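You operate a simulated robot arm through the tools that you are given. There is no shell and no other tool. Be economical: measure what you need, move in short steps, check, and stop when the job is done.

Carry out the task below with a simulated robot arm. There is one attempt and no reset: what you move stays moved.

## Task
Zero the cycles, set 2 to go and let the pump run them down.
Fine: green selector on before the pump selector goes to run; watch it stop, with 2 on the cycle display; leave the other controls.

It is judged by the outcome, as a careful person would: the job done as asked, and still so three seconds after it is handed in. It fails if anything else is knocked over, pushed out of place, dropped, spilled or broken.

## Robot
A 6-joint arm with a two-finger parallel gripper, fixed in place. Base frame: the origin is at the foot of the arm, x ahead of it, y to its left, z up. Units: m, degrees, N and s.
With the tool pointing down near the work surface it reaches from about 0.48 to 0.88 m from the base axis. Its first joint turns from -115.0 to 115.0 degrees. Payload 4.2 kg.
Tool frame: the origin (TCP) lies between the finger pads and is the grasp point; the fingertips stand 0.023 m ahead of it; z points along the fingers, y is the line along which they close. The gripper opens to 0.094 m. The fingers are 0.038 m wide and 0.01 m thick; the gripper's body (0.054 by 0.096 m) begins 0.039 m behind the TCP.
Orientation is that of the tool frame in the base frame, as [roll, pitch, yaw] about the fixed x, y, z axes, in that order (R = Rz(yaw) Ry(pitch) Rx(roll)). With the fingers straight down and closing along the base's y, the tool's x points along the base's -x, its y along +y and its z along -z.

## Interface
- The arm moves only by the tool jog_arm. Its argument "increments" is a list of rows, each a list of 3 entries, a list of its own where there are three numbers: the shift along the tool's x, y, z in mm, then the turn, a rotation vector about the tool's x, y, z in rad, then the gripper command, from -1 (shut) to 1 (fully open), values between in proportion. In form: [[[tx, ty, tz], [rx, ry, rz], grip], ...]. A call has 1 to 20 rows; each row is the pose to reach, as a shift and turn from the pose commanded when the call began, along the tool's axes at that moment. A row lasts 0.2 s, in which the tool goes at most 0.05 m and 8.6 degrees; a call with a longer step from one row to the next is refused whole, and so is a gripper value outside its range. A pose out of reach is approached as far as the arm can. The call stops where the force on the tool passes 90 N (or 10 N more than at its start, if that is more) or the arm is blocked; 0.2 s more then pass. The fingers move at their own pace (about 0.108 m/s each) and stop on an object; they squeeze with about 41 N. The grip force told is the motor's: it shows also when the fingers shut on nothing. Time passes only in rows, and 0.2 s behind the last, so rows that repeat a pose let the fingers close. The reply holds the time, the measured pose of the TCP, the force on the tool along the base axes, the opening and the grip force, in the units named above and with some noise, with the torque about the TCP (base axes, N m) and any sound that the robot's microphone picked up.
- Cameras (640 x 400 px; columns grow to the right, rows downward): "scene" is fixed at [0.2211, -0.4993, 1.6574]; the picture's right is [0.88, -0.47, 0.00], its down [-0.21, -0.39, -0.90] and it looks along [0.42, 0.79, -0.45] (base axes); focal length 341 px, centre (320, 200). "wrist" rides on the gripper at [0.086, 0.016, -0.075] in the tool frame; the picture's right is [-0.18, 0.98, 0.00], its down [-0.58, -0.11, -0.81] and it looks along [-0.79, -0.15, 0.59] (tool axes); focal length 243 px, centre (320, 200). There is no depth. A picture from a camera that has moved, and an enlarged one, comes with that camera's place and axes in the base frame and with its lens.
- camera(camera): a new picture of that camera. The clock stands still meanwhile.
- slide_trunk(by): slides the trunk up (or, below 0, down) by that many m; the arm rides with it, the base frame stays. It gives what a move gives, with no picture.
- enlarge(camera, box): a new picture of the part [left, top, right, bottom] of that camera's present view, enlarged. The clock stands still meanwhile.
- job_done(): hands the job in; it is judged then, once.

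Work in short steps. Places have to be worked out from the pictures, the camera data and where the tool is seen: move nearer, look again, correct. Check each grasp and each placing, and mend what went wrong. You have 120 turns and 84 pictures in all, those below and enlarged ones among them. Open the gripper and draw the arm clear of the work before you hand the job in, unless the task says otherwise; then end with one line.

The tools are called after ">>>" as name(argument=value, ...) on one line, values as JSON. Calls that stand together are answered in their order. jog_arm: Moves the arm, as the interface text tells. Its arguments: {"type":"object","properties":{"increments":{"type":"array","items":{"type":"array"}}},"required":["increments"]} The other tools are called the same way: slide_trunk (by) slides the trunk up or down; camera (camera) takes a picture; enlarge (camera, box) takes an enlarged picture of a part of a camera's view; job_done () hands the job in.

At the start:

```text
time_s: 0.0
ee_pos: [0.6034, 0.0095, 1.4469]
tool_rot: [180.0, 0.0, -180.0]
wrist_force: [-0.9, 0.6, 0.1]
moment: [-0.01, 0.03, 0.04]
grip_width: 0.0942
gripper_force: 0.0
trunk travel left (down, up): [-0.9, 0.09]
```

scene: 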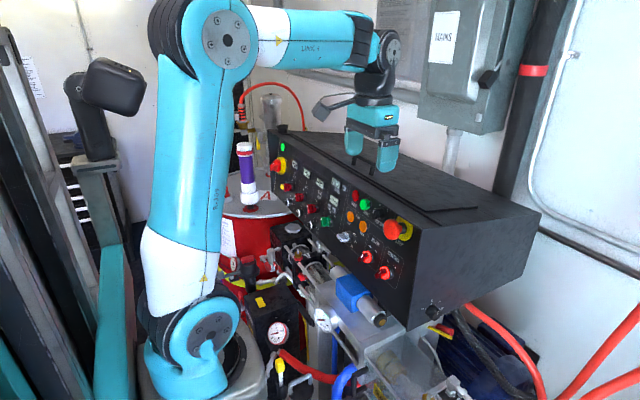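
wrist: 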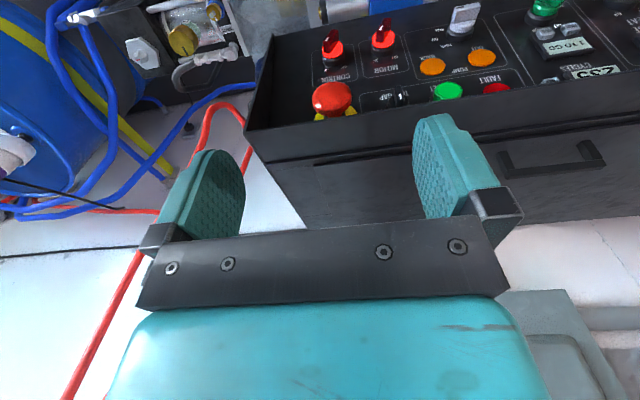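

The panel with selectors and displays lies beneath and ahead of the gripper. I enlarge it in both views to read the labels.

>>> enlarge(camera="scene", box=[260, 120, 440, 300])

>>> enlarge(camera="wrist", box=[240, 0, 640, 140])

```text
2.22 times, centred on (350, 210) of scene
camera zoom: at [0.2211, -0.4993, 1.6574], right [0.88, -0.47, 0.0], down [-0.21, -0.39, -0.9], along [0.42, 0.79, -0.45], focal length 758 px, centre (253, 178)
```

zoom: 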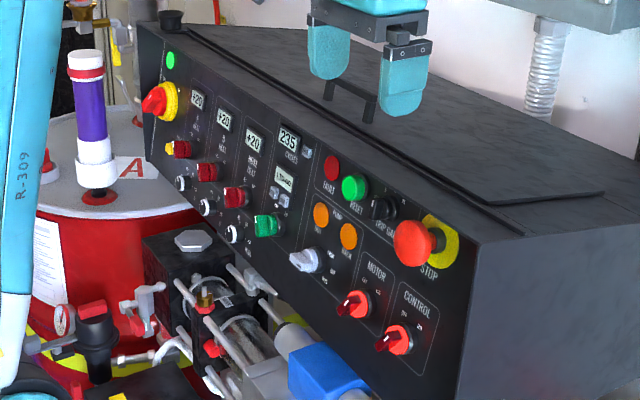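

```text
1.60 times, centred on (440, 70) of wrist
camera zoom: at [0.5167, 0.0244, 1.5228], right [0.18, 0.98, 0.0], down [0.58, -0.11, 0.81], along [0.79, -0.15, -0.59], focal length 388 px, centre (128, 408)
```

zoom: 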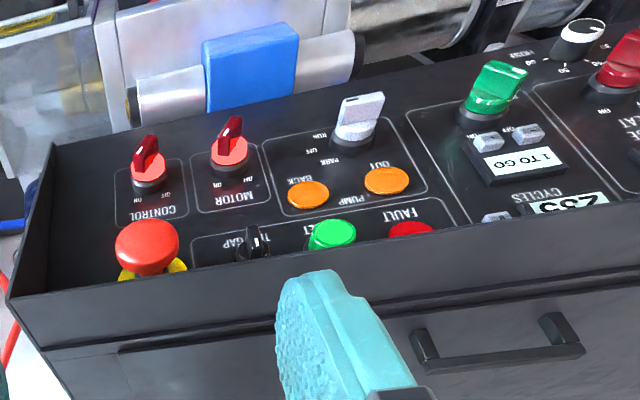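

Rough triangulation puts the panel face around x≈0.65–0.67, z≈1.15–1.26, facing the robot. I back the arm off a little, with +y and a lower height, to view the panel squarely.

>>> jog_arm(increments=[[[16, 30, 15], [0, 0, 0], -1], [[32, 60, 30], [0, 0, 0], -1], [[48, 90, 45], [0, 0, 0], -1], [[64, 120, 60], [0, 0, 0], -1], [[80, 150, 75], [0, 0, 0], -1], [[80, 150, 75], [0, 0, 0], -1]])

>>> camera(camera="wrist")

>>> camera(camera="scene")

```text
time_s: 1.4
ee_pos: [0.5245, 0.1591, 1.3713]
tool_rot: [-180.0, 0.1, 179.9]
wrist_force: [0.1, -0.7, 0.1]
moment: [0.01, 0.01, 0.01]
grip_width: 0.0004
gripper_force: 41.3
trunk travel left (down, up): [-0.9, 0.09]
```

```text
79 pictures are left
camera wrist: at [0.4375, 0.1733, 1.446], right [0.18, 0.98, 0.0], down [0.58, -0.11, 0.81], along [0.79, -0.15, -0.59], focal length 243 px, centre (320, 200)
```

wrist: 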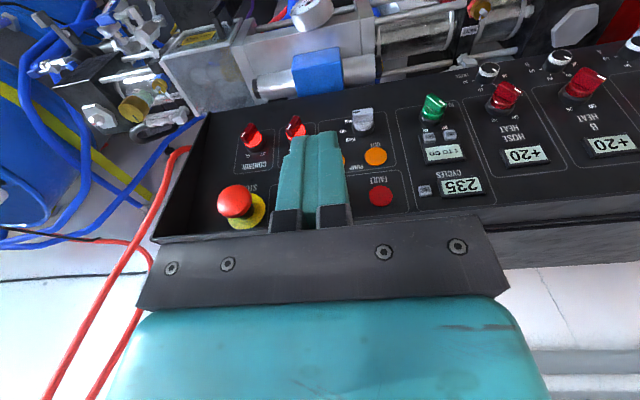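

```text
78 pictures are left
```

scene: 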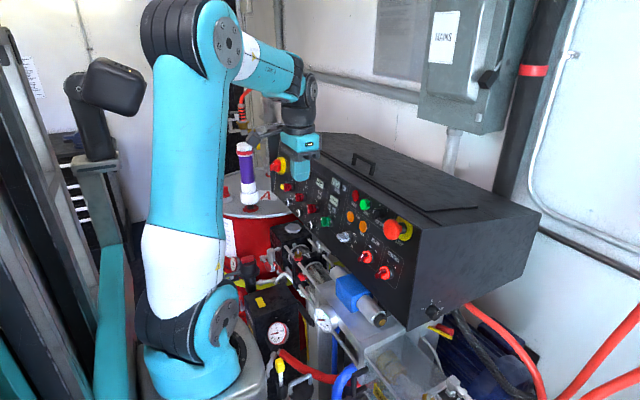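

The closed fingers hide little. I enlarge the middle group.

>>> enlarge(camera="wrist", box=[220, 80, 380, 210])

>>> enlarge(camera="wrist", box=[340, 80, 500, 210])

>>> enlarge(camera="scene", box=[300, 165, 400, 265])

```text
3.08 times, centred on (300, 145) of wrist
camera zoom: at [0.4375, 0.1733, 1.446], right [0.18, 0.98, 0.0], down [0.58, -0.11, 0.81], along [0.79, -0.15, -0.59], focal length 746 px, centre (382, 369)
```

zoom: 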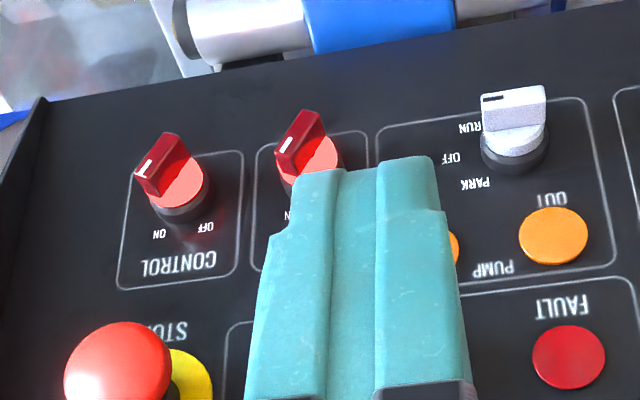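

```text
3.08 times, centred on (420, 145) of wrist
camera zoom: at [0.4375, 0.1733, 1.446], right [0.18, 0.98, 0.0], down [0.58, -0.11, 0.81], along [0.79, -0.15, -0.59], focal length 746 px, centre (12, 369)
```

zoom: 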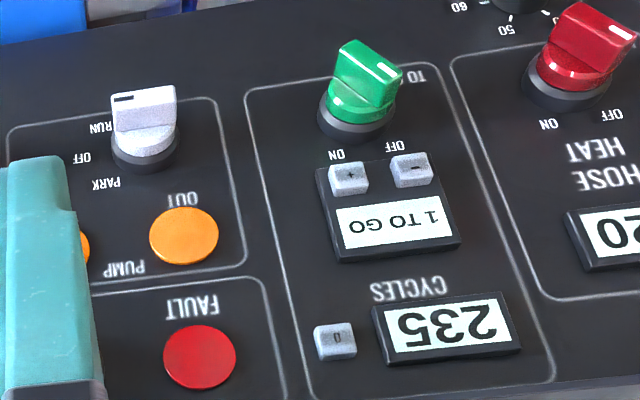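

```text
4.00 times, centred on (350, 215) of scene
camera zoom: at [0.2211, -0.4993, 1.6574], right [0.88, -0.47, 0.0], down [-0.21, -0.39, -0.9], along [0.42, 0.79, -0.45], focal length 1364 px, centre (200, 140)
```

zoom: 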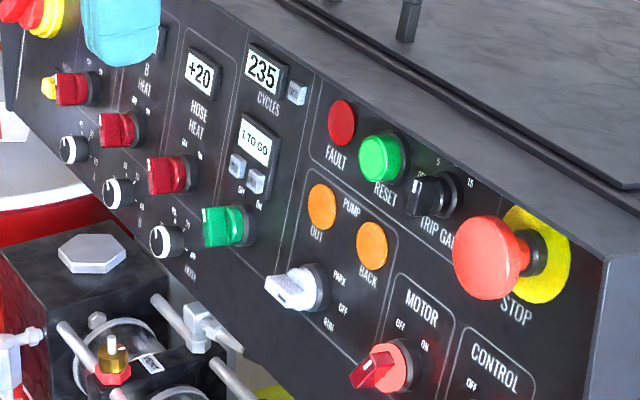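

From triangulation the panel face leans only about 10° from vertical. Estimated positions: "0" button (0.705, 0.264, 1.247), "+" (0.687, 0.285, 1.169), green selector (0.68, 0.296, 1.13) and pump selector (0.685, 0.197, 1.125). I pitch the closed gripper to horizontal and stop in front of "0".

>>> jog_arm(increments=[[[-6, 8, 10], [0, -0.131, 0], -1], [[-12, 17, 20], [0, -0.262, 0], -1], [[-18, 25, 30], [0, -0.393, 0], -1], [[-24, 34, 40], [0, -0.524, 0], -1], [[-30, 42, 50], [0, -0.655, 0], -1], [[-36, 51, 60], [0, -0.785, 0], -1], [[-42, 60, 70], [0, -0.916, 0], -1], [[-48, 69, 80], [0, -1.047, 0], -1], [[-54, 77, 90], [0, -1.178, 0], -1], [[-60, 86, 100], [0, -1.309, 0], -1], [[-66, 94, 110], [0, -1.44, 0], -1], [[-72, 102, 121], [0, -1.571, 0], -1], [[-72, 102, 121], [0, -1.571, 0], -1]])

>>> camera(camera="wrist")

>>> camera(camera="scene")

```text
time_s: 4.2
ee_pos: [0.6055, 0.2687, 1.2568]
tool_rot: [-179.9, 89.3, -179.7]
wrist_force: [0.0, 0.0, -0.1]
moment: [-0.02, -0.04, 0.01]
grip_width: 0.0001
gripper_force: 41.1
out of reach, approached as far as the arm can: row 12, 13
trunk travel left (down, up): [-0.9, 0.09]
```

```text
74 pictures are left
camera wrist: at [0.53, 0.2824, 1.1722], right [0.0, 0.98, 0.18], down [-0.8, -0.11, 0.59], along [0.6, -0.15, 0.78], focal length 243 px, centre (320, 200)
```

wrist: 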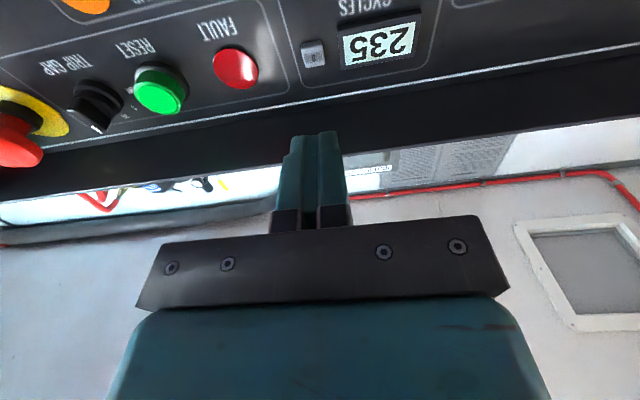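

```text
73 pictures are left
```

scene: 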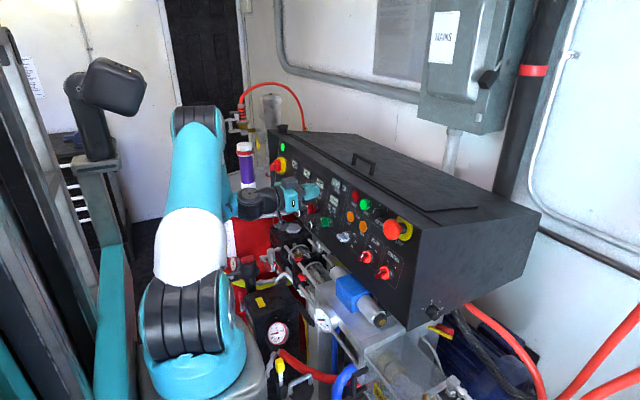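

The "0" button is seen ahead at about (0.71, 0.264, 1.244). I pitch 9° down to match the panel's normal and approach to a couple of cm off it.

>>> jog_arm(increments=[[[0, 0, 15], [0, 0.08, 0], -1], [[0, 0, 30], [0, 0.16, 0], -1], [[0, 0, 45], [0, 0.163, 0], -1], [[0, 0, 45], [0, 0.163, 0], -1]])

>>> camera(camera="wrist")

```text
time_s: 5.2
ee_pos: [0.6516, 0.2671, 1.2571]
tool_rot: [180.0, 80.6, -180.0]
wrist_force: [0.4, 0.0, -0.6]
moment: [0.02, -0.01, 0.0]
grip_width: 0.0
gripper_force: 40.7
trunk travel left (down, up): [-0.9, 0.09]
```

```text
72 pictures are left
camera wrist: at [0.5635, 0.2821, 1.184], right [0.03, 0.98, 0.18], down [-0.7, -0.11, 0.7], along [0.71, -0.15, 0.69], focal length 243 px, centre (320, 200)
```

wrist: 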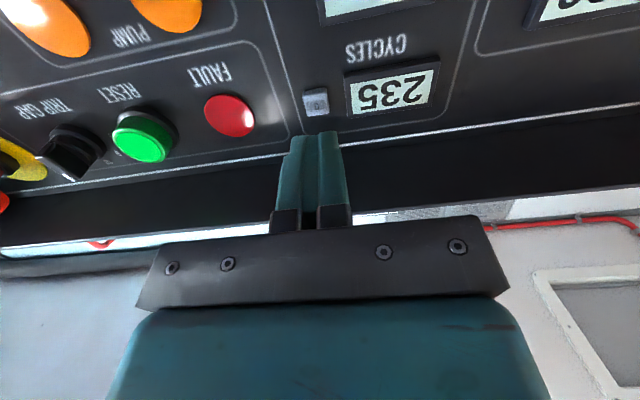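

Button "0" refined to (0.707, 0.265, 1.243), with the fingertip at (0.674, 0.267, 1.253). I move down slightly and advance to near contact.

>>> jog_arm(increments=[[[5, -2, 8], [0, 0, 0], -1], [[5, -2, 16], [0, 0, 0], -1], [[5, -2, 22], [0, 0, 0], -1], [[5, -2, 22], [0, 0, 0], -1]])

>>> enlarge(camera="wrist", box=[220, 60, 420, 185])

```text
time_s: 6.2
ee_pos: [0.6731, 0.266, 1.2469]
tool_rot: [180.0, 80.7, -180.0]
wrist_force: [1.0, -0.1, -0.3]
moment: [0.0, 0.02, 0.0]
grip_width: 0.0
gripper_force: 41.0
trunk travel left (down, up): [-0.9, 0.09]
```

```text
3.20 times, centred on (320, 122) of wrist
camera zoom: at [0.5852, 0.2813, 1.1756], right [0.03, 0.98, 0.18], down [-0.7, -0.11, 0.7], along [0.71, -0.15, 0.69], focal length 776 px, centre (320, 448)
```

zoom: 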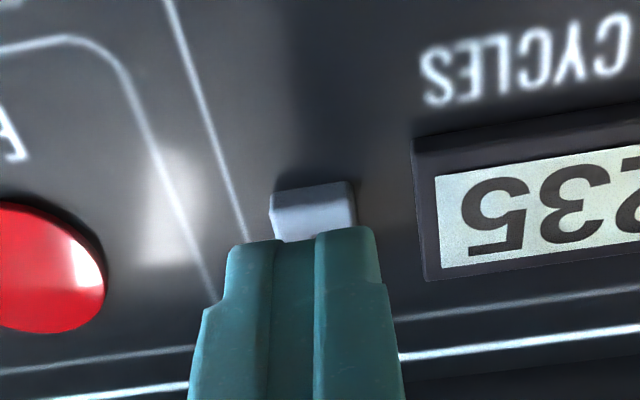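

The tip is right in front of the button and aligned in y. I push on in small steps.

>>> jog_arm(increments=[[[2, 0, 2], [0, 0, 0], -1], [[2, 0, 4], [0, 0, 0], -1], [[2, 0, 6], [0, 0, 0], -1], [[2, 0, 6], [0, 0, 0], -1]])

>>> enlarge(camera="wrist", box=[220, 60, 420, 185])

```text
time_s: 7.2
ee_pos: [0.676, 0.2675, 1.2466]
tool_rot: [180.0, 80.7, 179.9]
wrist_force: [0.3, -1.0, -0.7]
moment: [-0.03, -0.01, 0.02]
grip_width: 0.0003
gripper_force: 41.3
trunk travel left (down, up): [-0.9, 0.09]
```

```text
3.20 times, centred on (320, 122) of wrist
camera zoom: at [0.59, 0.2813, 1.1726], right [0.03, 0.98, 0.18], down [-0.7, -0.11, 0.7], along [0.71, -0.15, 0.69], focal length 776 px, centre (320, 448)
```

zoom: 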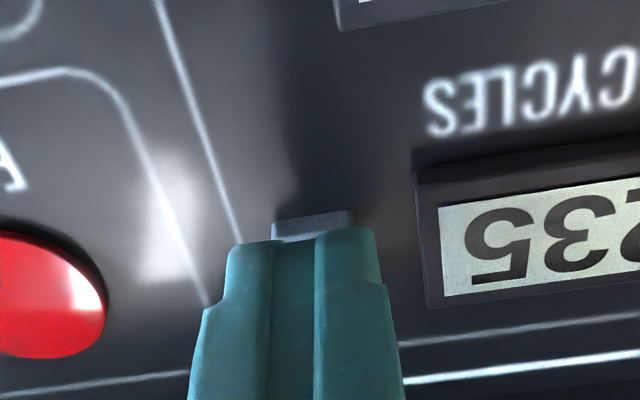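

No contact yet; I continue inward.

>>> jog_arm(increments=[[[0, 0, 2], [0, 0, 0], -1], [[0, 0, 4], [0, 0, 0], -1], [[0, 0, 5], [0, 0, 0], -1], [[0, 0, 5], [0, 0, 0], -1]])

>>> enlarge(camera="wrist", box=[220, 60, 420, 185])

```text
time_s: 8.2
ee_pos: [0.6829, 0.2667, 1.2447]
tool_rot: [180.0, 80.7, 179.9]
wrist_force: [-0.3, 0.0, -0.1]
moment: [-0.01, -0.02, 0.01]
grip_width: 0.0002
gripper_force: 41.2
trunk travel left (down, up): [-0.9, 0.09]
```

```text
3.20 times, centred on (320, 122) of wrist
camera zoom: at [0.5949, 0.2811, 1.1722], right [0.03, 0.98, 0.18], down [-0.7, -0.11, 0.7], along [0.71, -0.15, 0.69], focal length 776 px, centre (320, 448)
```

zoom: 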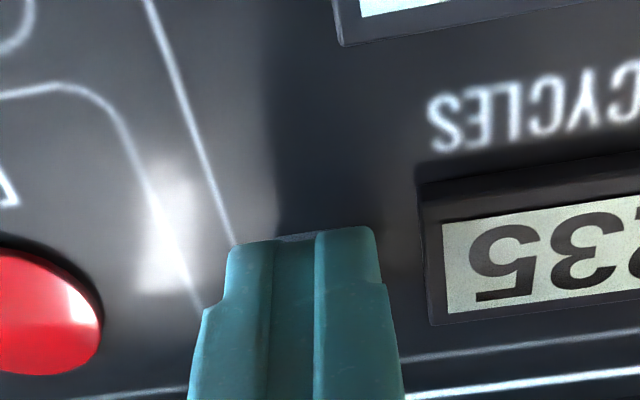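

Still no force; I continue with small steps.

>>> jog_arm(increments=[[[0, 0, 1.5], [0, 0, 0], -1], [[0, 0, 3], [0, 0, 0], -1], [[0, 0, 4], [0, 0, 0], -1], [[0, 0, 4], [0, 0, 0], -1]])

>>> enlarge(camera="wrist", box=[220, 60, 420, 185])

```text
time_s: 9.2
ee_pos: [0.6859, 0.2658, 1.245]
tool_rot: [-179.9, 80.7, 180.0]
wrist_force: [0.4, 0.0, -0.1]
moment: [0.0, 0.01, -0.01]
grip_width: 0.0001
gripper_force: 41.2
trunk travel left (down, up): [-0.9, 0.09]
```

```text
3.20 times, centred on (320, 122) of wrist
camera zoom: at [0.5981, 0.281, 1.1714], right [0.03, 0.98, 0.18], down [-0.7, -0.11, 0.7], along [0.71, -0.15, 0.69], focal length 776 px, centre (320, 448)
```

zoom: 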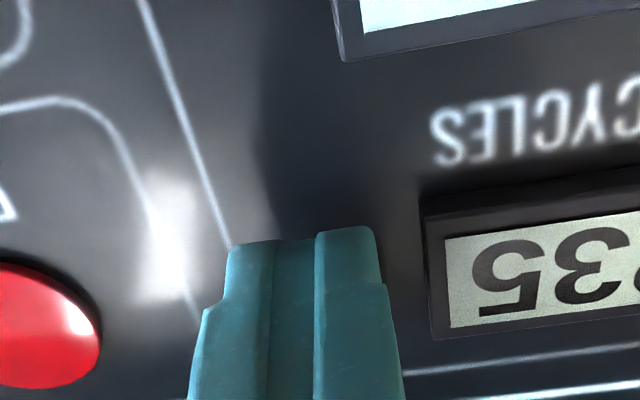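

Still free; onward a few mm.

>>> jog_arm(increments=[[[0, 0, 1], [0, 0, 0], -1], [[0, 0, 2], [0, 0, 0], -1], [[0, 0, 3], [0, 0, 0], -1], [[0, 0, 3], [0, 0, 0], -1]])

>>> enlarge(camera="scene", box=[270, 150, 370, 250])

```text
time_s: 10.2
ee_pos: [0.6888, 0.267, 1.2432]
tool_rot: [-179.9, 80.7, -180.0]
wrist_force: [-1.5, 1.0, 0.0]
moment: [0.04, 0.01, 0.02]
grip_width: 0.0
gripper_force: 41.4
trunk travel left (down, up): [-0.9, 0.09]
```

```text
4.00 times, centred on (320, 200) of scene
camera zoom: at [0.2211, -0.4993, 1.6574], right [0.88, -0.47, 0.0], down [-0.21, -0.39, -0.9], along [0.42, 0.79, -0.45], focal length 1364 px, centre (320, 200)
```

zoom: 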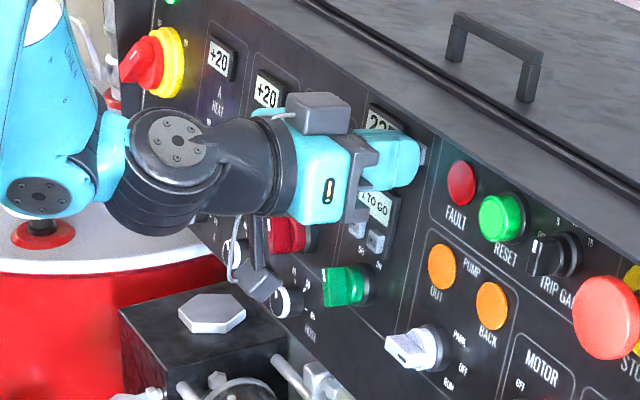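

A first slight reaction (-1.5 N). The tip is at the button; I press further.

>>> jog_arm(increments=[[[0, 0, 1], [0, 0, 0], -1], [[0, 0, 2], [0, 0, 0], -1], [[0, 0, 3], [0, 0, 0], -1], [[0, 0, 3], [0, 0, 0], -1]])

>>> enlarge(camera="wrist", box=[220, 60, 420, 185])

```text
time_s: 11.2
ee_pos: [0.6913, 0.2678, 1.2433]
tool_rot: [-180.0, 80.7, 180.0]
wrist_force: [-4.7, 0.1, 0.9]
moment: [-0.01, 0.0, 0.01]
grip_width: 0.0
gripper_force: 41.0
trunk travel left (down, up): [-0.9, 0.09]
heard: click
```

```text
3.20 times, centred on (320, 122) of wrist
camera zoom: at [0.6039, 0.2811, 1.1705], right [0.03, 0.98, 0.18], down [-0.7, -0.11, 0.7], along [0.71, -0.15, 0.69], focal length 776 px, centre (320, 448)
```

zoom: 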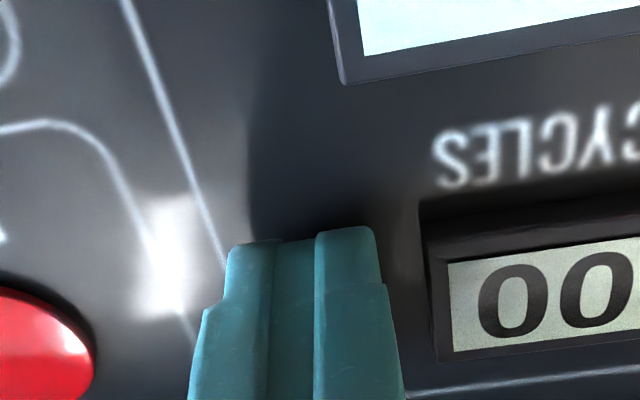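

Clicked; CYCLES shows 000. I back off 40 mm and shift down to face "+", staying a bit high because of the green knob below it.

>>> jog_arm(increments=[[[0, 0, -20], [0, 0, 0], -1], [[0, 0, -40], [0, 0, 0], -1], [[20, 6, -40], [0, 0, 0], -1], [[40, 12, -40], [0, 0, 0], -1], [[56, 16, -40], [0, 0, 0], -1], [[56, 16, -40], [0, 0, 0], -1]])

>>> camera(camera="wrist")

>>> enlarge(camera="scene", box=[270, 150, 370, 250])

```text
time_s: 12.6
ee_pos: [0.6442, 0.2817, 1.194]
tool_rot: [180.0, 80.7, 179.9]
wrist_force: [0.9, 0.2, 0.4]
moment: [-0.01, 0.0, 0.01]
grip_width: 0.0001
gripper_force: 40.8
trunk travel left (down, up): [-0.9, 0.09]
```

```text
65 pictures are left
camera wrist: at [0.5565, 0.2958, 1.1206], right [0.03, 0.98, 0.18], down [-0.7, -0.11, 0.7], along [0.71, -0.15, 0.69], focal length 243 px, centre (320, 200)
```

wrist: 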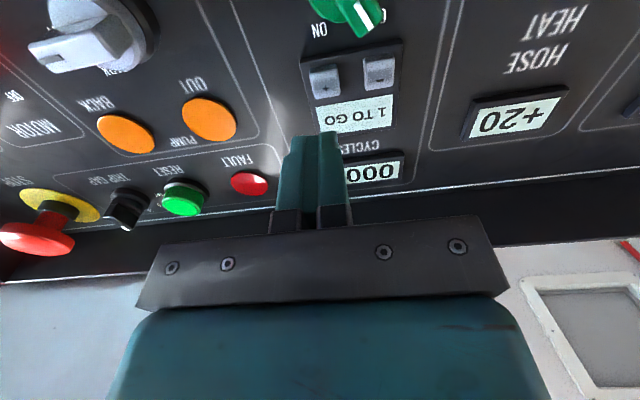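

```text
4.00 times, centred on (320, 200) of scene
camera zoom: at [0.2211, -0.4993, 1.6574], right [0.88, -0.47, 0.0], down [-0.21, -0.39, -0.9], along [0.42, 0.79, -0.45], focal length 1364 px, centre (320, 200)
```

zoom: 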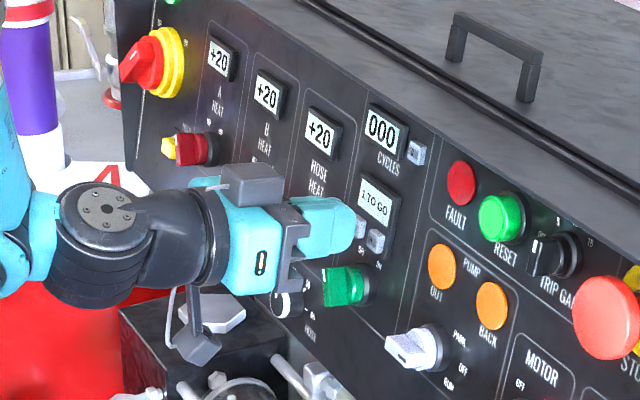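

"+" comes out at (0.695, 0.286, 1.168), with "−" about 26 mm farther in y. I align and approach to near contact.

>>> jog_arm(increments=[[[8, 3, 0], [0, 0, 0], -1], [[8, 3, 10], [0, 0, 0], -1], [[8, 3, 20], [0, 0, 0], -1], [[8, 3, 20], [0, 0, 0], -1]])

>>> enlarge(camera="wrist", box=[220, 60, 420, 185])

```text
time_s: 13.6
ee_pos: [0.6617, 0.2851, 1.1845]
tool_rot: [-180.0, 80.7, 180.0]
wrist_force: [-0.3, -0.2, 1.1]
moment: [-0.02, -0.04, 0.01]
grip_width: 0.0
gripper_force: 40.7
trunk travel left (down, up): [-0.9, 0.09]
```

```text
3.20 times, centred on (320, 122) of wrist
camera zoom: at [0.5736, 0.2992, 1.1106], right [0.03, 0.98, 0.18], down [-0.7, -0.11, 0.7], along [0.71, -0.15, 0.69], focal length 776 px, centre (320, 448)
```

zoom: 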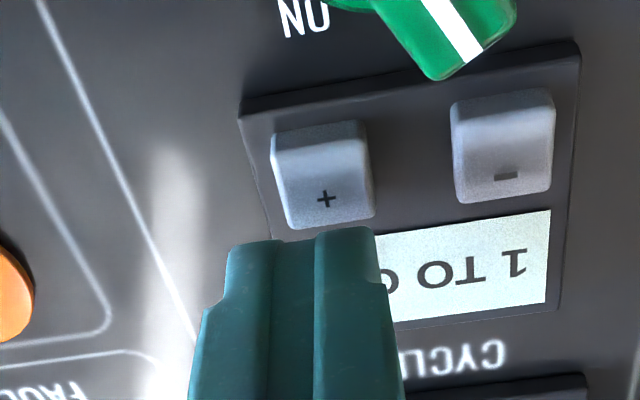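

Aligned with "+"; the fingers are a bit high, so I lower 3 mm and advance.

>>> jog_arm(increments=[[[3, 0, 2], [0, 0, 0], -1], [[3, 0, 5], [0, 0, 0], -1], [[3, 0, 8], [0, 0, 0], -1], [[3, 0, 8], [0, 0, 0], -1]])

>>> enlarge(camera="wrist", box=[220, 60, 420, 185])

```text
time_s: 14.6
ee_pos: [0.6696, 0.2853, 1.1787]
tool_rot: [-179.9, 80.6, 180.0]
wrist_force: [-1.0, -0.3, 0.2]
moment: [-0.04, 0.01, 0.0]
grip_width: 0.0
gripper_force: 40.9
trunk travel left (down, up): [-0.9, 0.09]
```

```text
3.20 times, centred on (320, 122) of wrist
camera zoom: at [0.5816, 0.2994, 1.1056], right [0.03, 0.98, 0.18], down [-0.7, -0.11, 0.7], along [0.71, -0.15, 0.69], focal length 776 px, centre (320, 448)
```

zoom: 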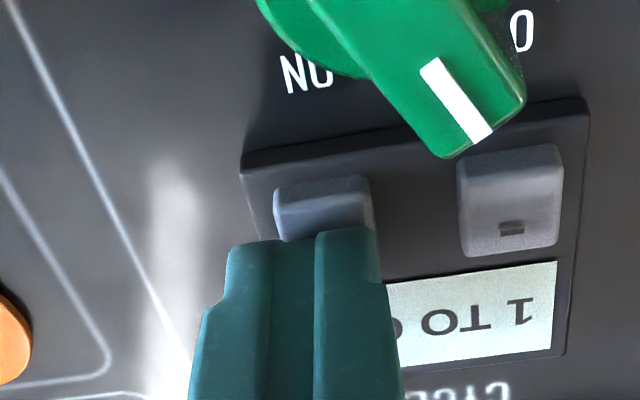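

Well aligned. I press on in 1 mm steps.

>>> jog_arm(increments=[[[0, 0, 1], [0, 0, 0], -1], [[0, 0, 2], [0, 0, 0], -1], [[0, 0, 3], [0, 0, 0], -1], [[0, 0, 4], [0, 0, 0], -1]])

```text
time_s: 15.6
ee_pos: [0.6717, 0.2848, 1.1789]
tool_rot: [-180.0, 80.7, -180.0]
wrist_force: [-3.6, 0.1, -1.5]
moment: [-0.01, 0.1, 0.03]
grip_width: 0.0
gripper_force: 41.5
trunk travel left (down, up): [-0.9, 0.09]
heard: click
```

Clicked; I check the display before retreating.

>>> enlarge(camera="wrist", box=[220, 60, 420, 185])

>>> enlarge(camera="scene", box=[290, 160, 360, 230])

```text
3.20 times, centred on (320, 122) of wrist
camera zoom: at [0.5854, 0.2997, 1.1058], right [0.03, 0.98, 0.18], down [-0.7, -0.11, 0.7], along [0.71, -0.15, 0.69], focal length 776 px, centre (320, 448)
```

zoom: 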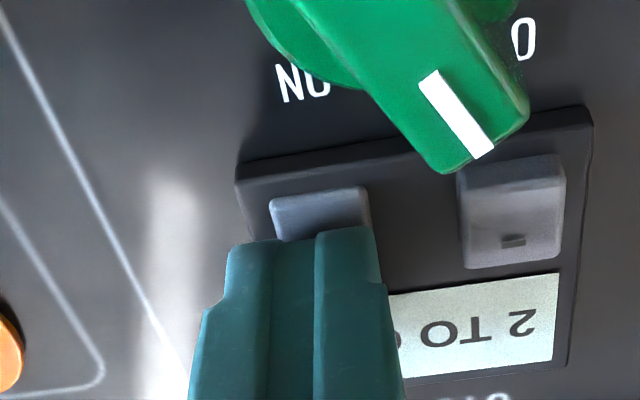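

```text
5.71 times, centred on (325, 195) of scene
camera zoom: at [0.2211, -0.4993, 1.6574], right [0.88, -0.47, 0.0], down [-0.21, -0.39, -0.9], along [0.42, 0.79, -0.45], focal length 1948 px, centre (291, 229)
```

zoom: 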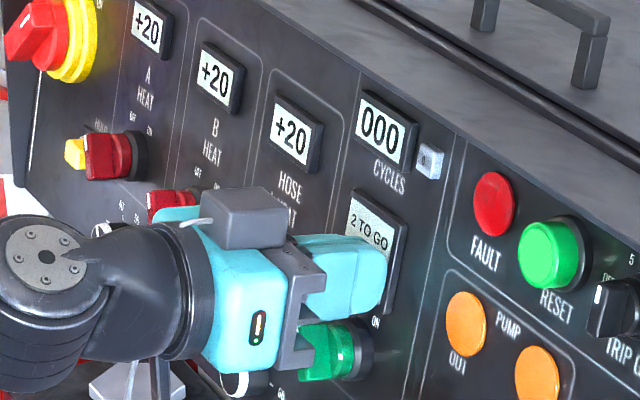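

"2 TO GO" is set. I back off 45 mm, lower toward the green selector's height, part the fingers a little and look.

>>> jog_arm(increments=[[[0, 0, -20], [0, 0, 0], -1], [[0, 0, -45], [0, 0, 0], -1], [[0, 0, -60], [0, 0, 0], -1], [[0, 0, -60], [0, 0, 0], -1]])

>>> enlarge(camera="wrist", box=[160, 0, 480, 200])

>>> enlarge(camera="scene", box=[300, 180, 370, 250])

```text
time_s: 16.6
ee_pos: [0.6141, 0.2853, 1.1885]
tool_rot: [179.9, 80.7, 179.9]
wrist_force: [1.5, -0.8, 0.0]
moment: [-0.03, 0.01, 0.02]
grip_width: 0.0
gripper_force: 41.3
trunk travel left (down, up): [-0.9, 0.09]
```

```text
2.00 times, centred on (320, 100) of wrist
camera zoom: at [0.5266, 0.2998, 1.1166], right [0.03, 0.98, 0.18], down [-0.7, -0.11, 0.7], along [0.71, -0.15, 0.69], focal length 485 px, centre (320, 400)
```

zoom: 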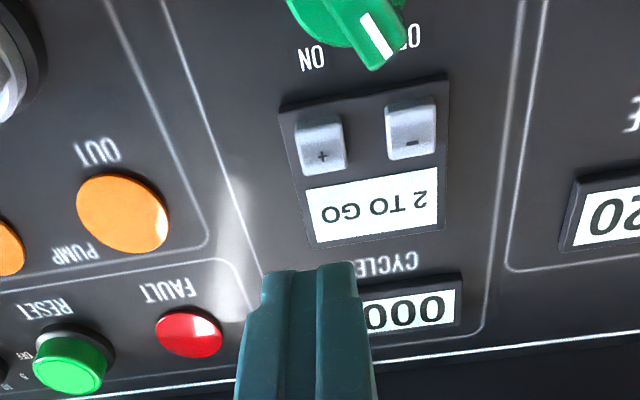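

```text
5.71 times, centred on (335, 215) of scene
camera zoom: at [0.2211, -0.4993, 1.6574], right [0.88, -0.47, 0.0], down [-0.21, -0.39, -0.9], along [0.42, 0.79, -0.45], focal length 1948 px, centre (234, 114)
```

zoom: 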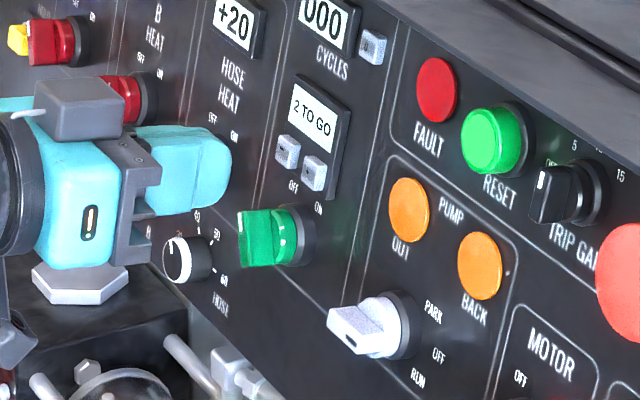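

Now I lower to the green selector and rotate −45° about the tool axis, so the fingers will straddle the bar in its OFF position. I keep standing off.

>>> jog_arm(increments=[[[8, 2, 0], [0, 0, -0.131], -0.4], [[16, 4, 0], [0, 0, -0.262], -0.4], [[24, 6, 0], [0, 0, -0.393], -0.4], [[32, 8, 0], [0, 0, -0.524], -0.4], [[40, 10, 0], [0, 0, -0.655], -0.4], [[50, 11, 0], [0, 0, -0.785], -0.4], [[50, 11, 0], [0, 0, -0.785], -0.4]])

>>> camera(camera="wrist")

>>> enlarge(camera="scene", box=[270, 150, 370, 250])

```text
time_s: 18.2
ee_pos: [0.6054, 0.2971, 1.1398]
tool_rot: [-103.2, 44.2, -99.2]
wrist_force: [0.0, -0.6, -1.2]
moment: [-0.01, 0.01, -0.03]
grip_width: 0.0283
gripper_force: 0.1
trunk travel left (down, up): [-0.9, 0.09]
```

```text
57 pictures are left
camera wrist: at [0.5197, 0.2453, 1.08], right [-0.09, 0.82, -0.56], down [-0.72, 0.33, 0.61], along [0.69, 0.46, 0.56], focal length 243 px, centre (320, 200)
```

wrist: 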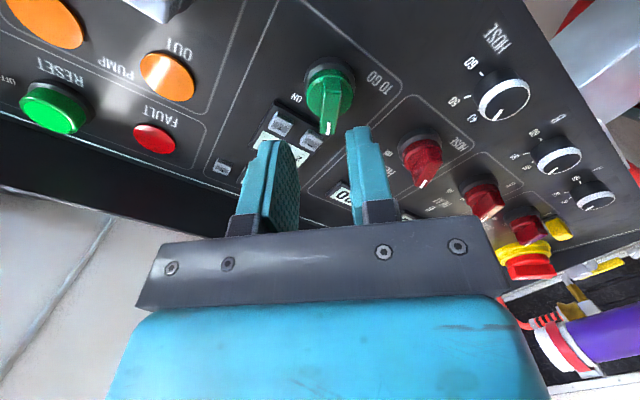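

```text
4.00 times, centred on (320, 200) of scene
camera zoom: at [0.2211, -0.4993, 1.6574], right [0.88, -0.47, 0.0], down [-0.21, -0.39, -0.9], along [0.42, 0.79, -0.45], focal length 1364 px, centre (320, 200)
```

zoom: 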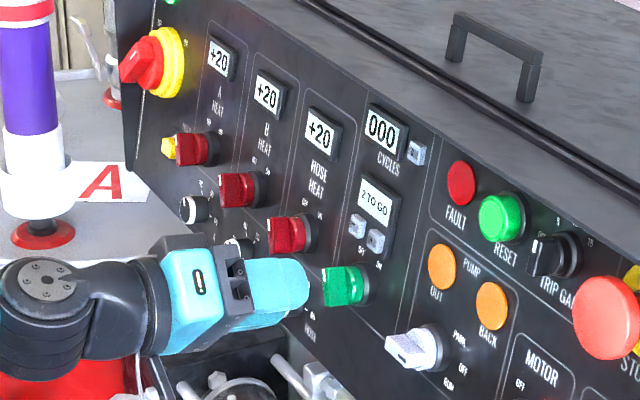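

I enlarge to pin down the knob relative to the fingers.

>>> enlarge(camera="wrist", box=[220, 30, 440, 170])

```text
2.86 times, centred on (330, 100) of wrist
camera zoom: at [0.5197, 0.2453, 1.08], right [-0.09, 0.82, -0.56], down [-0.72, 0.33, 0.61], along [0.69, 0.46, 0.56], focal length 693 px, centre (291, 486)
```

zoom: 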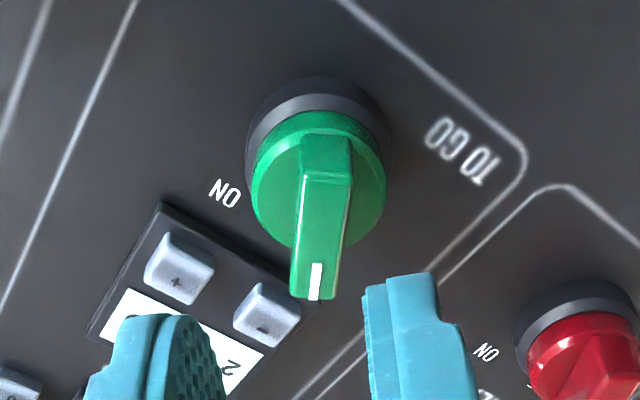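

The bar's pointer is about 30° left of vertical (OFF), with the knob axis near y 0.298, z 1.124. I turn the tool +15° to line up, centre on the axis and approach halfway.

>>> jog_arm(increments=[[[2, 3, 7], [0, 0, 0.13], -0.3], [[5, 6, 14], [0, 0, 0.262], -0.3], [[5, 6, 20], [0, 0, 0.262], -0.3], [[5, 6, 20], [0, 0, 0.262], -0.3]])

>>> enlarge(camera="wrist", box=[220, 30, 440, 170])

>>> enlarge(camera="scene", box=[290, 180, 360, 250])

```text
time_s: 19.2
ee_pos: [0.6231, 0.2962, 1.1284]
tool_rot: [-108.2, 58.7, -105.7]
wrist_force: [-0.3, -0.5, -0.4]
moment: [0.04, -0.03, 0.02]
grip_width: 0.0327
gripper_force: 0.1
trunk travel left (down, up): [-0.9, 0.09]
```

```text
2.86 times, centred on (330, 100) of wrist
camera zoom: at [0.5359, 0.2662, 1.0585], right [-0.05, 0.94, -0.33], down [-0.71, 0.2, 0.68], along [0.71, 0.27, 0.65], focal length 693 px, centre (291, 486)
```

zoom: 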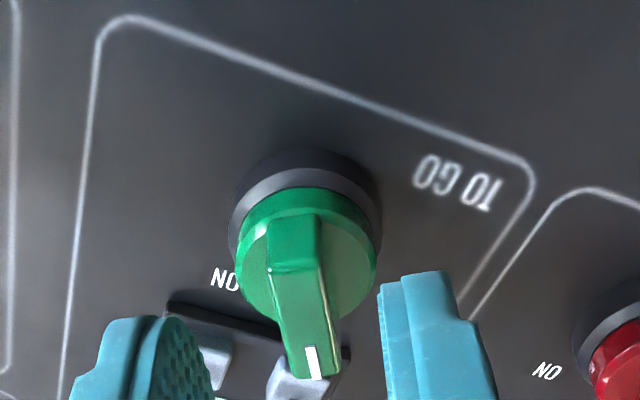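

```text
5.71 times, centred on (325, 215) of scene
camera zoom: at [0.2211, -0.4993, 1.6574], right [0.88, -0.47, 0.0], down [-0.21, -0.39, -0.9], along [0.42, 0.79, -0.45], focal length 1948 px, centre (291, 114)
```

zoom: 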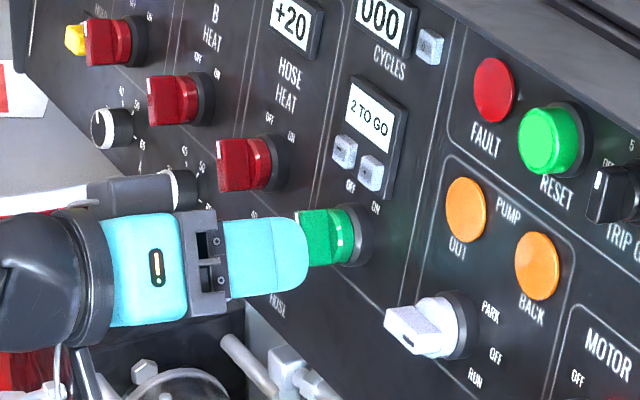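

The bar is aligned and roughly centred (offset ≈2 mm). I advance 18 mm over the bar.

>>> jog_arm(increments=[[[1, 2, 6], [0, 0, 0], -0.3], [[1, 2, 12], [0, 0, 0], -0.3], [[1, 2, 18], [0, 0, 0], -0.3], [[1, 2, 18], [0, 0, 0], -0.3]])

>>> enlarge(camera="wrist", box=[220, 60, 440, 200])

>>> enlarge(camera="scene", box=[290, 180, 360, 250])

```text
time_s: 20.2
ee_pos: [0.6424, 0.2987, 1.1227]
tool_rot: [-108.3, 58.7, -105.6]
wrist_force: [0.8, -0.5, 0.7]
moment: [0.03, 0.0, 0.01]
grip_width: 0.0331
gripper_force: 0.0
trunk travel left (down, up): [-0.9, 0.09]
```

```text
2.86 times, centred on (330, 130) of wrist
camera zoom: at [0.5547, 0.2673, 1.0535], right [-0.05, 0.94, -0.33], down [-0.7, 0.2, 0.68], along [0.71, 0.27, 0.65], focal length 693 px, centre (291, 400)
```

zoom: 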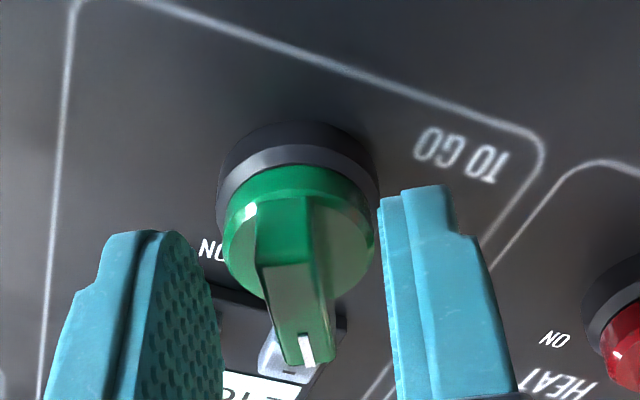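

```text
5.71 times, centred on (325, 215) of scene
camera zoom: at [0.2211, -0.4993, 1.6574], right [0.88, -0.47, 0.0], down [-0.21, -0.39, -0.9], along [0.42, 0.79, -0.45], focal length 1948 px, centre (291, 114)
```

zoom: 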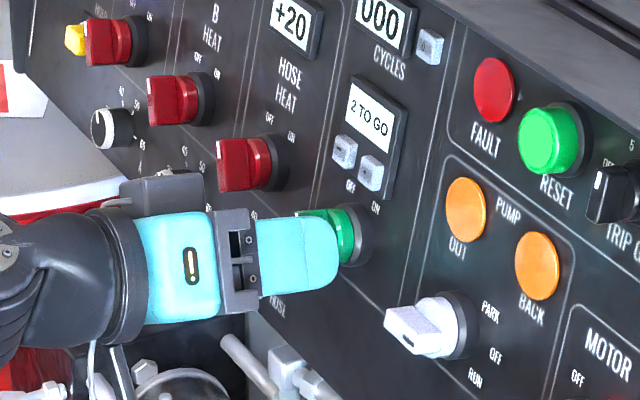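

The bar is between the fingers and centred. I go 4 mm deeper and close.

>>> jog_arm(increments=[[[0, 0, 4], [0, 0, 0], -0.3], [[0, 0, 4], [0, 0, 0], -0.6], [[0, 0, 4], [0, 0, 0], -0.8], [[0, 0, 4], [0, 0, 0], -1]])

>>> enlarge(camera="wrist", box=[220, 60, 440, 200])

```text
time_s: 21.2
ee_pos: [0.6461, 0.298, 1.1222]
tool_rot: [-108.2, 58.7, -105.8]
wrist_force: [-1.2, -1.6, -0.3]
moment: [0.12, 0.13, 0.35]
grip_width: 0.011
gripper_force: 45.4
trunk travel left (down, up): [-0.9, 0.09]
```

```text
2.86 times, centred on (330, 130) of wrist
camera zoom: at [0.5588, 0.2672, 1.0529], right [-0.05, 0.94, -0.33], down [-0.71, 0.2, 0.68], along [0.71, 0.27, 0.65], focal length 693 px, centre (291, 400)
```

zoom: 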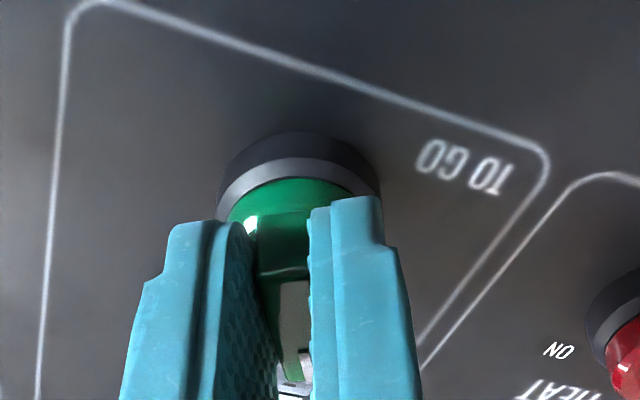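

The grip on the bar is good (11 mm). I turn it clockwise in steps, ~60°.

>>> jog_arm(increments=[[[0, 0, 0], [0, 0, 0.13], -1], [[0, 0, 0], [0, 0, 0.26], -1], [[0, 0, 0], [0, 0, 0.39], -1], [[0, 0, 0], [0, 0, 0.52], -1], [[0, 0, 0], [0, 0, 0.65], -1], [[0, 0, 0], [0, 0, 0.78], -1], [[0, 0, 0], [0, 0, 0.91], -1], [[0, 0, 0], [0, 0, 0.98], -1]])

>>> enlarge(camera="wrist", box=[220, 60, 440, 200])

>>> enlarge(camera="scene", box=[290, 180, 360, 250])

```text
time_s: 23.0
ee_pos: [0.6461, 0.3045, 1.1215]
tool_rot: [110.1, 62.0, 108.7]
wrist_force: [12.0, 53.8, -6.4]
moment: [-0.35, 0.03, 0.28]
grip_width: 0.0111
gripper_force: 44.5
trunk travel left (down, up): [-0.9, 0.09]
```

```text
2.86 times, centred on (330, 130) of wrist
camera zoom: at [0.5602, 0.3553, 1.0653], right [0.09, 0.8, 0.6], down [-0.72, -0.37, 0.6], along [0.69, -0.48, 0.54], focal length 693 px, centre (291, 400)
```

zoom: 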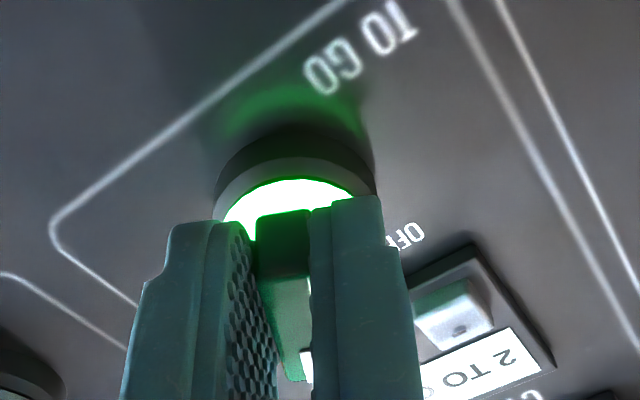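

```text
5.71 times, centred on (325, 215) of scene
camera zoom: at [0.2211, -0.4993, 1.6574], right [0.88, -0.47, 0.0], down [-0.21, -0.39, -0.9], along [0.42, 0.79, -0.45], focal length 1948 px, centre (291, 114)
```

zoom: 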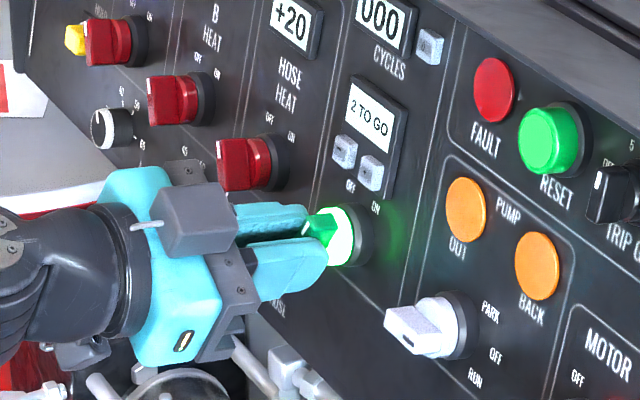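

The green selector is lit and ON. There is a 54 N side load from slight off-centre turning; I relieve it, then open and retract.

>>> jog_arm(increments=[[[2.5, 5, 0], [0, 0, 9.8e-10], -1], [[2.5, 5, 0], [0, 0, 0], -0.3], [[2.5, 5, 0], [0, 0, 0], -0.3], [[2.5, 5, -20], [0, 0, 0], -0.3], [[2.5, 5, -50], [0, 0, 0], -0.3], [[2.5, 5, -50], [0, 0, 0], -0.3]])

>>> enlarge(camera="scene", box=[290, 180, 360, 250])

>>> camera(camera="wrist")

```text
time_s: 24.4
ee_pos: [0.5964, 0.3036, 1.131]
tool_rot: [110.4, 62.3, 108.3]
wrist_force: [0.8, 0.1, -0.2]
moment: [-0.03, -0.01, -0.01]
grip_width: 0.0327
gripper_force: 0.0
trunk travel left (down, up): [-0.9, 0.09]
```

```text
5.71 times, centred on (325, 215) of scene
camera zoom: at [0.2211, -0.4993, 1.6574], right [0.88, -0.47, 0.0], down [-0.21, -0.39, -0.9], along [0.42, 0.79, -0.45], focal length 1948 px, centre (291, 114)
```

zoom: 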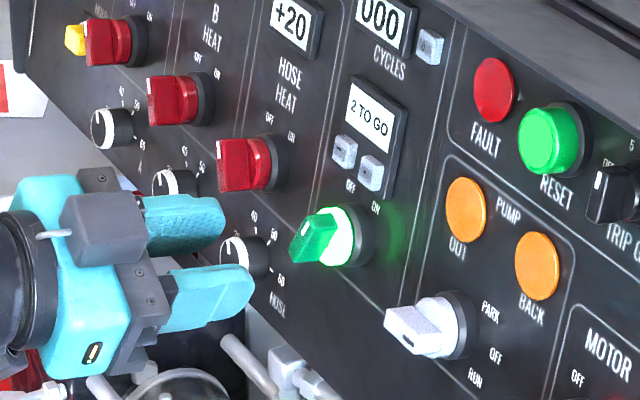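

```text
46 pictures are left
camera wrist: at [0.5109, 0.3542, 1.0738], right [0.1, 0.8, 0.59], down [-0.72, -0.35, 0.6], along [0.69, -0.48, 0.54], focal length 243 px, centre (320, 200)
```

wrist: 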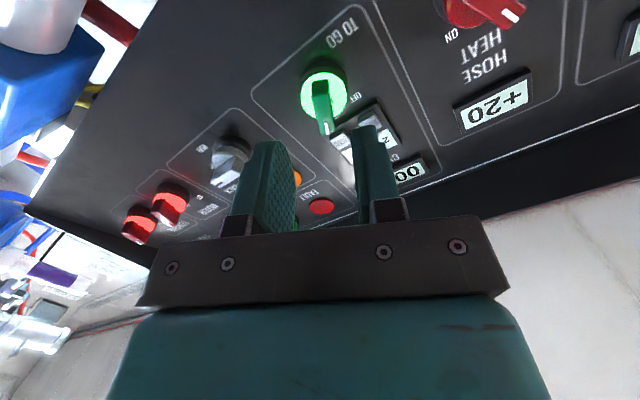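

Green is ON and released. Next I move in front of the pump selector (≈ y 0.20, z 1.117), rotating the tool to about −90° for a horizontal bar.

>>> jog_arm(increments=[[[-3, -5, -2], [0, 0, -0.129], -0.3], [[-6, -11, -4], [0, 0, -0.258], -0.3], [[-9, -16, -5], [0, 0, -0.387], -0.3], [[-12, -22, -5], [0, 0, -0.516], -0.3], [[-14, -27, -5], [0, 0, -0.645], -0.3], [[-17, -32, -5], [0, 0, -0.774], -0.3], [[-20, -38, -5], [0, 0, -0.903], -0.3], [[-23, -43, -5], [0, 0, -1.032], -0.3], [[-26, -48, -5], [0, 0, -1.161], -0.3], [[-29, -54, -5], [0, 0, -1.29], -0.3], [[-32, -59, -5], [0, 0, -1.419], -0.3], [[-35, -64, -5], [0, 0, -1.548], -0.3], [[-38, -70, -5], [0, 0, -1.677], -0.3], [[-41, -75, -5], [0, 0, -1.806], -0.3], [[-44, -81, -5], [0, 0, -1.935], -0.3], [[-46, -88, -5], [0, 0, -2.06], -0.3], [[-46, -88, -5], [0, 0, -2.06], -0.3]])

>>> camera(camera="wrist")

>>> enlarge(camera="scene", box=[290, 170, 390, 270])

```text
time_s: 28.0
ee_pos: [0.5916, 0.2049, 1.1329]
tool_rot: [-99.2, -2.0, -89.6]
wrist_force: [-0.3, 0.7, -0.1]
moment: [0.02, -0.02, -0.04]
grip_width: 0.0328
gripper_force: 0.1
trunk travel left (down, up): [-0.9, 0.09]
```

```text
45 pictures are left
camera wrist: at [0.5154, 0.1156, 1.1328], right [-0.16, 0.15, -0.98], down [-0.78, 0.58, 0.22], along [0.6, 0.8, 0.02], focal length 243 px, centre (320, 200)
```

wrist: 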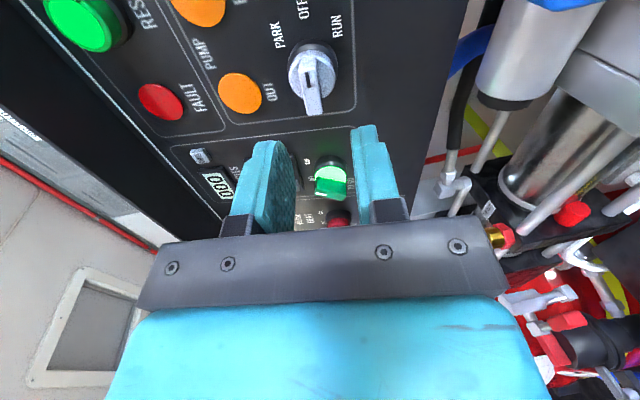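

```text
4.00 times, centred on (340, 220) of scene
camera zoom: at [0.2211, -0.4993, 1.6574], right [0.88, -0.47, 0.0], down [-0.21, -0.39, -0.9], along [0.42, 0.79, -0.45], focal length 1364 px, centre (240, 120)
```

zoom: 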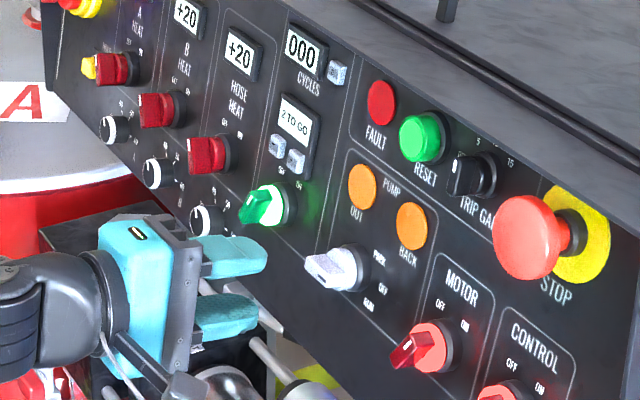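

>>> enlarge(camera="wrist", box=[220, 0, 420, 130])

```text
3.08 times, centred on (320, 65) of wrist
camera zoom: at [0.5154, 0.1156, 1.1328], right [-0.16, 0.15, -0.98], down [-0.78, 0.58, 0.22], along [0.6, 0.8, 0.02], focal length 746 px, centre (320, 615)
```

zoom: 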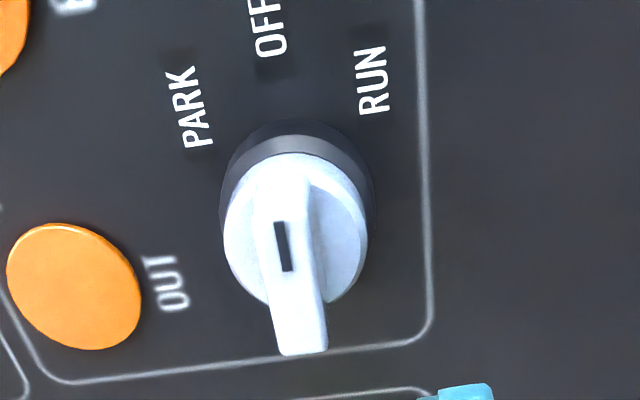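

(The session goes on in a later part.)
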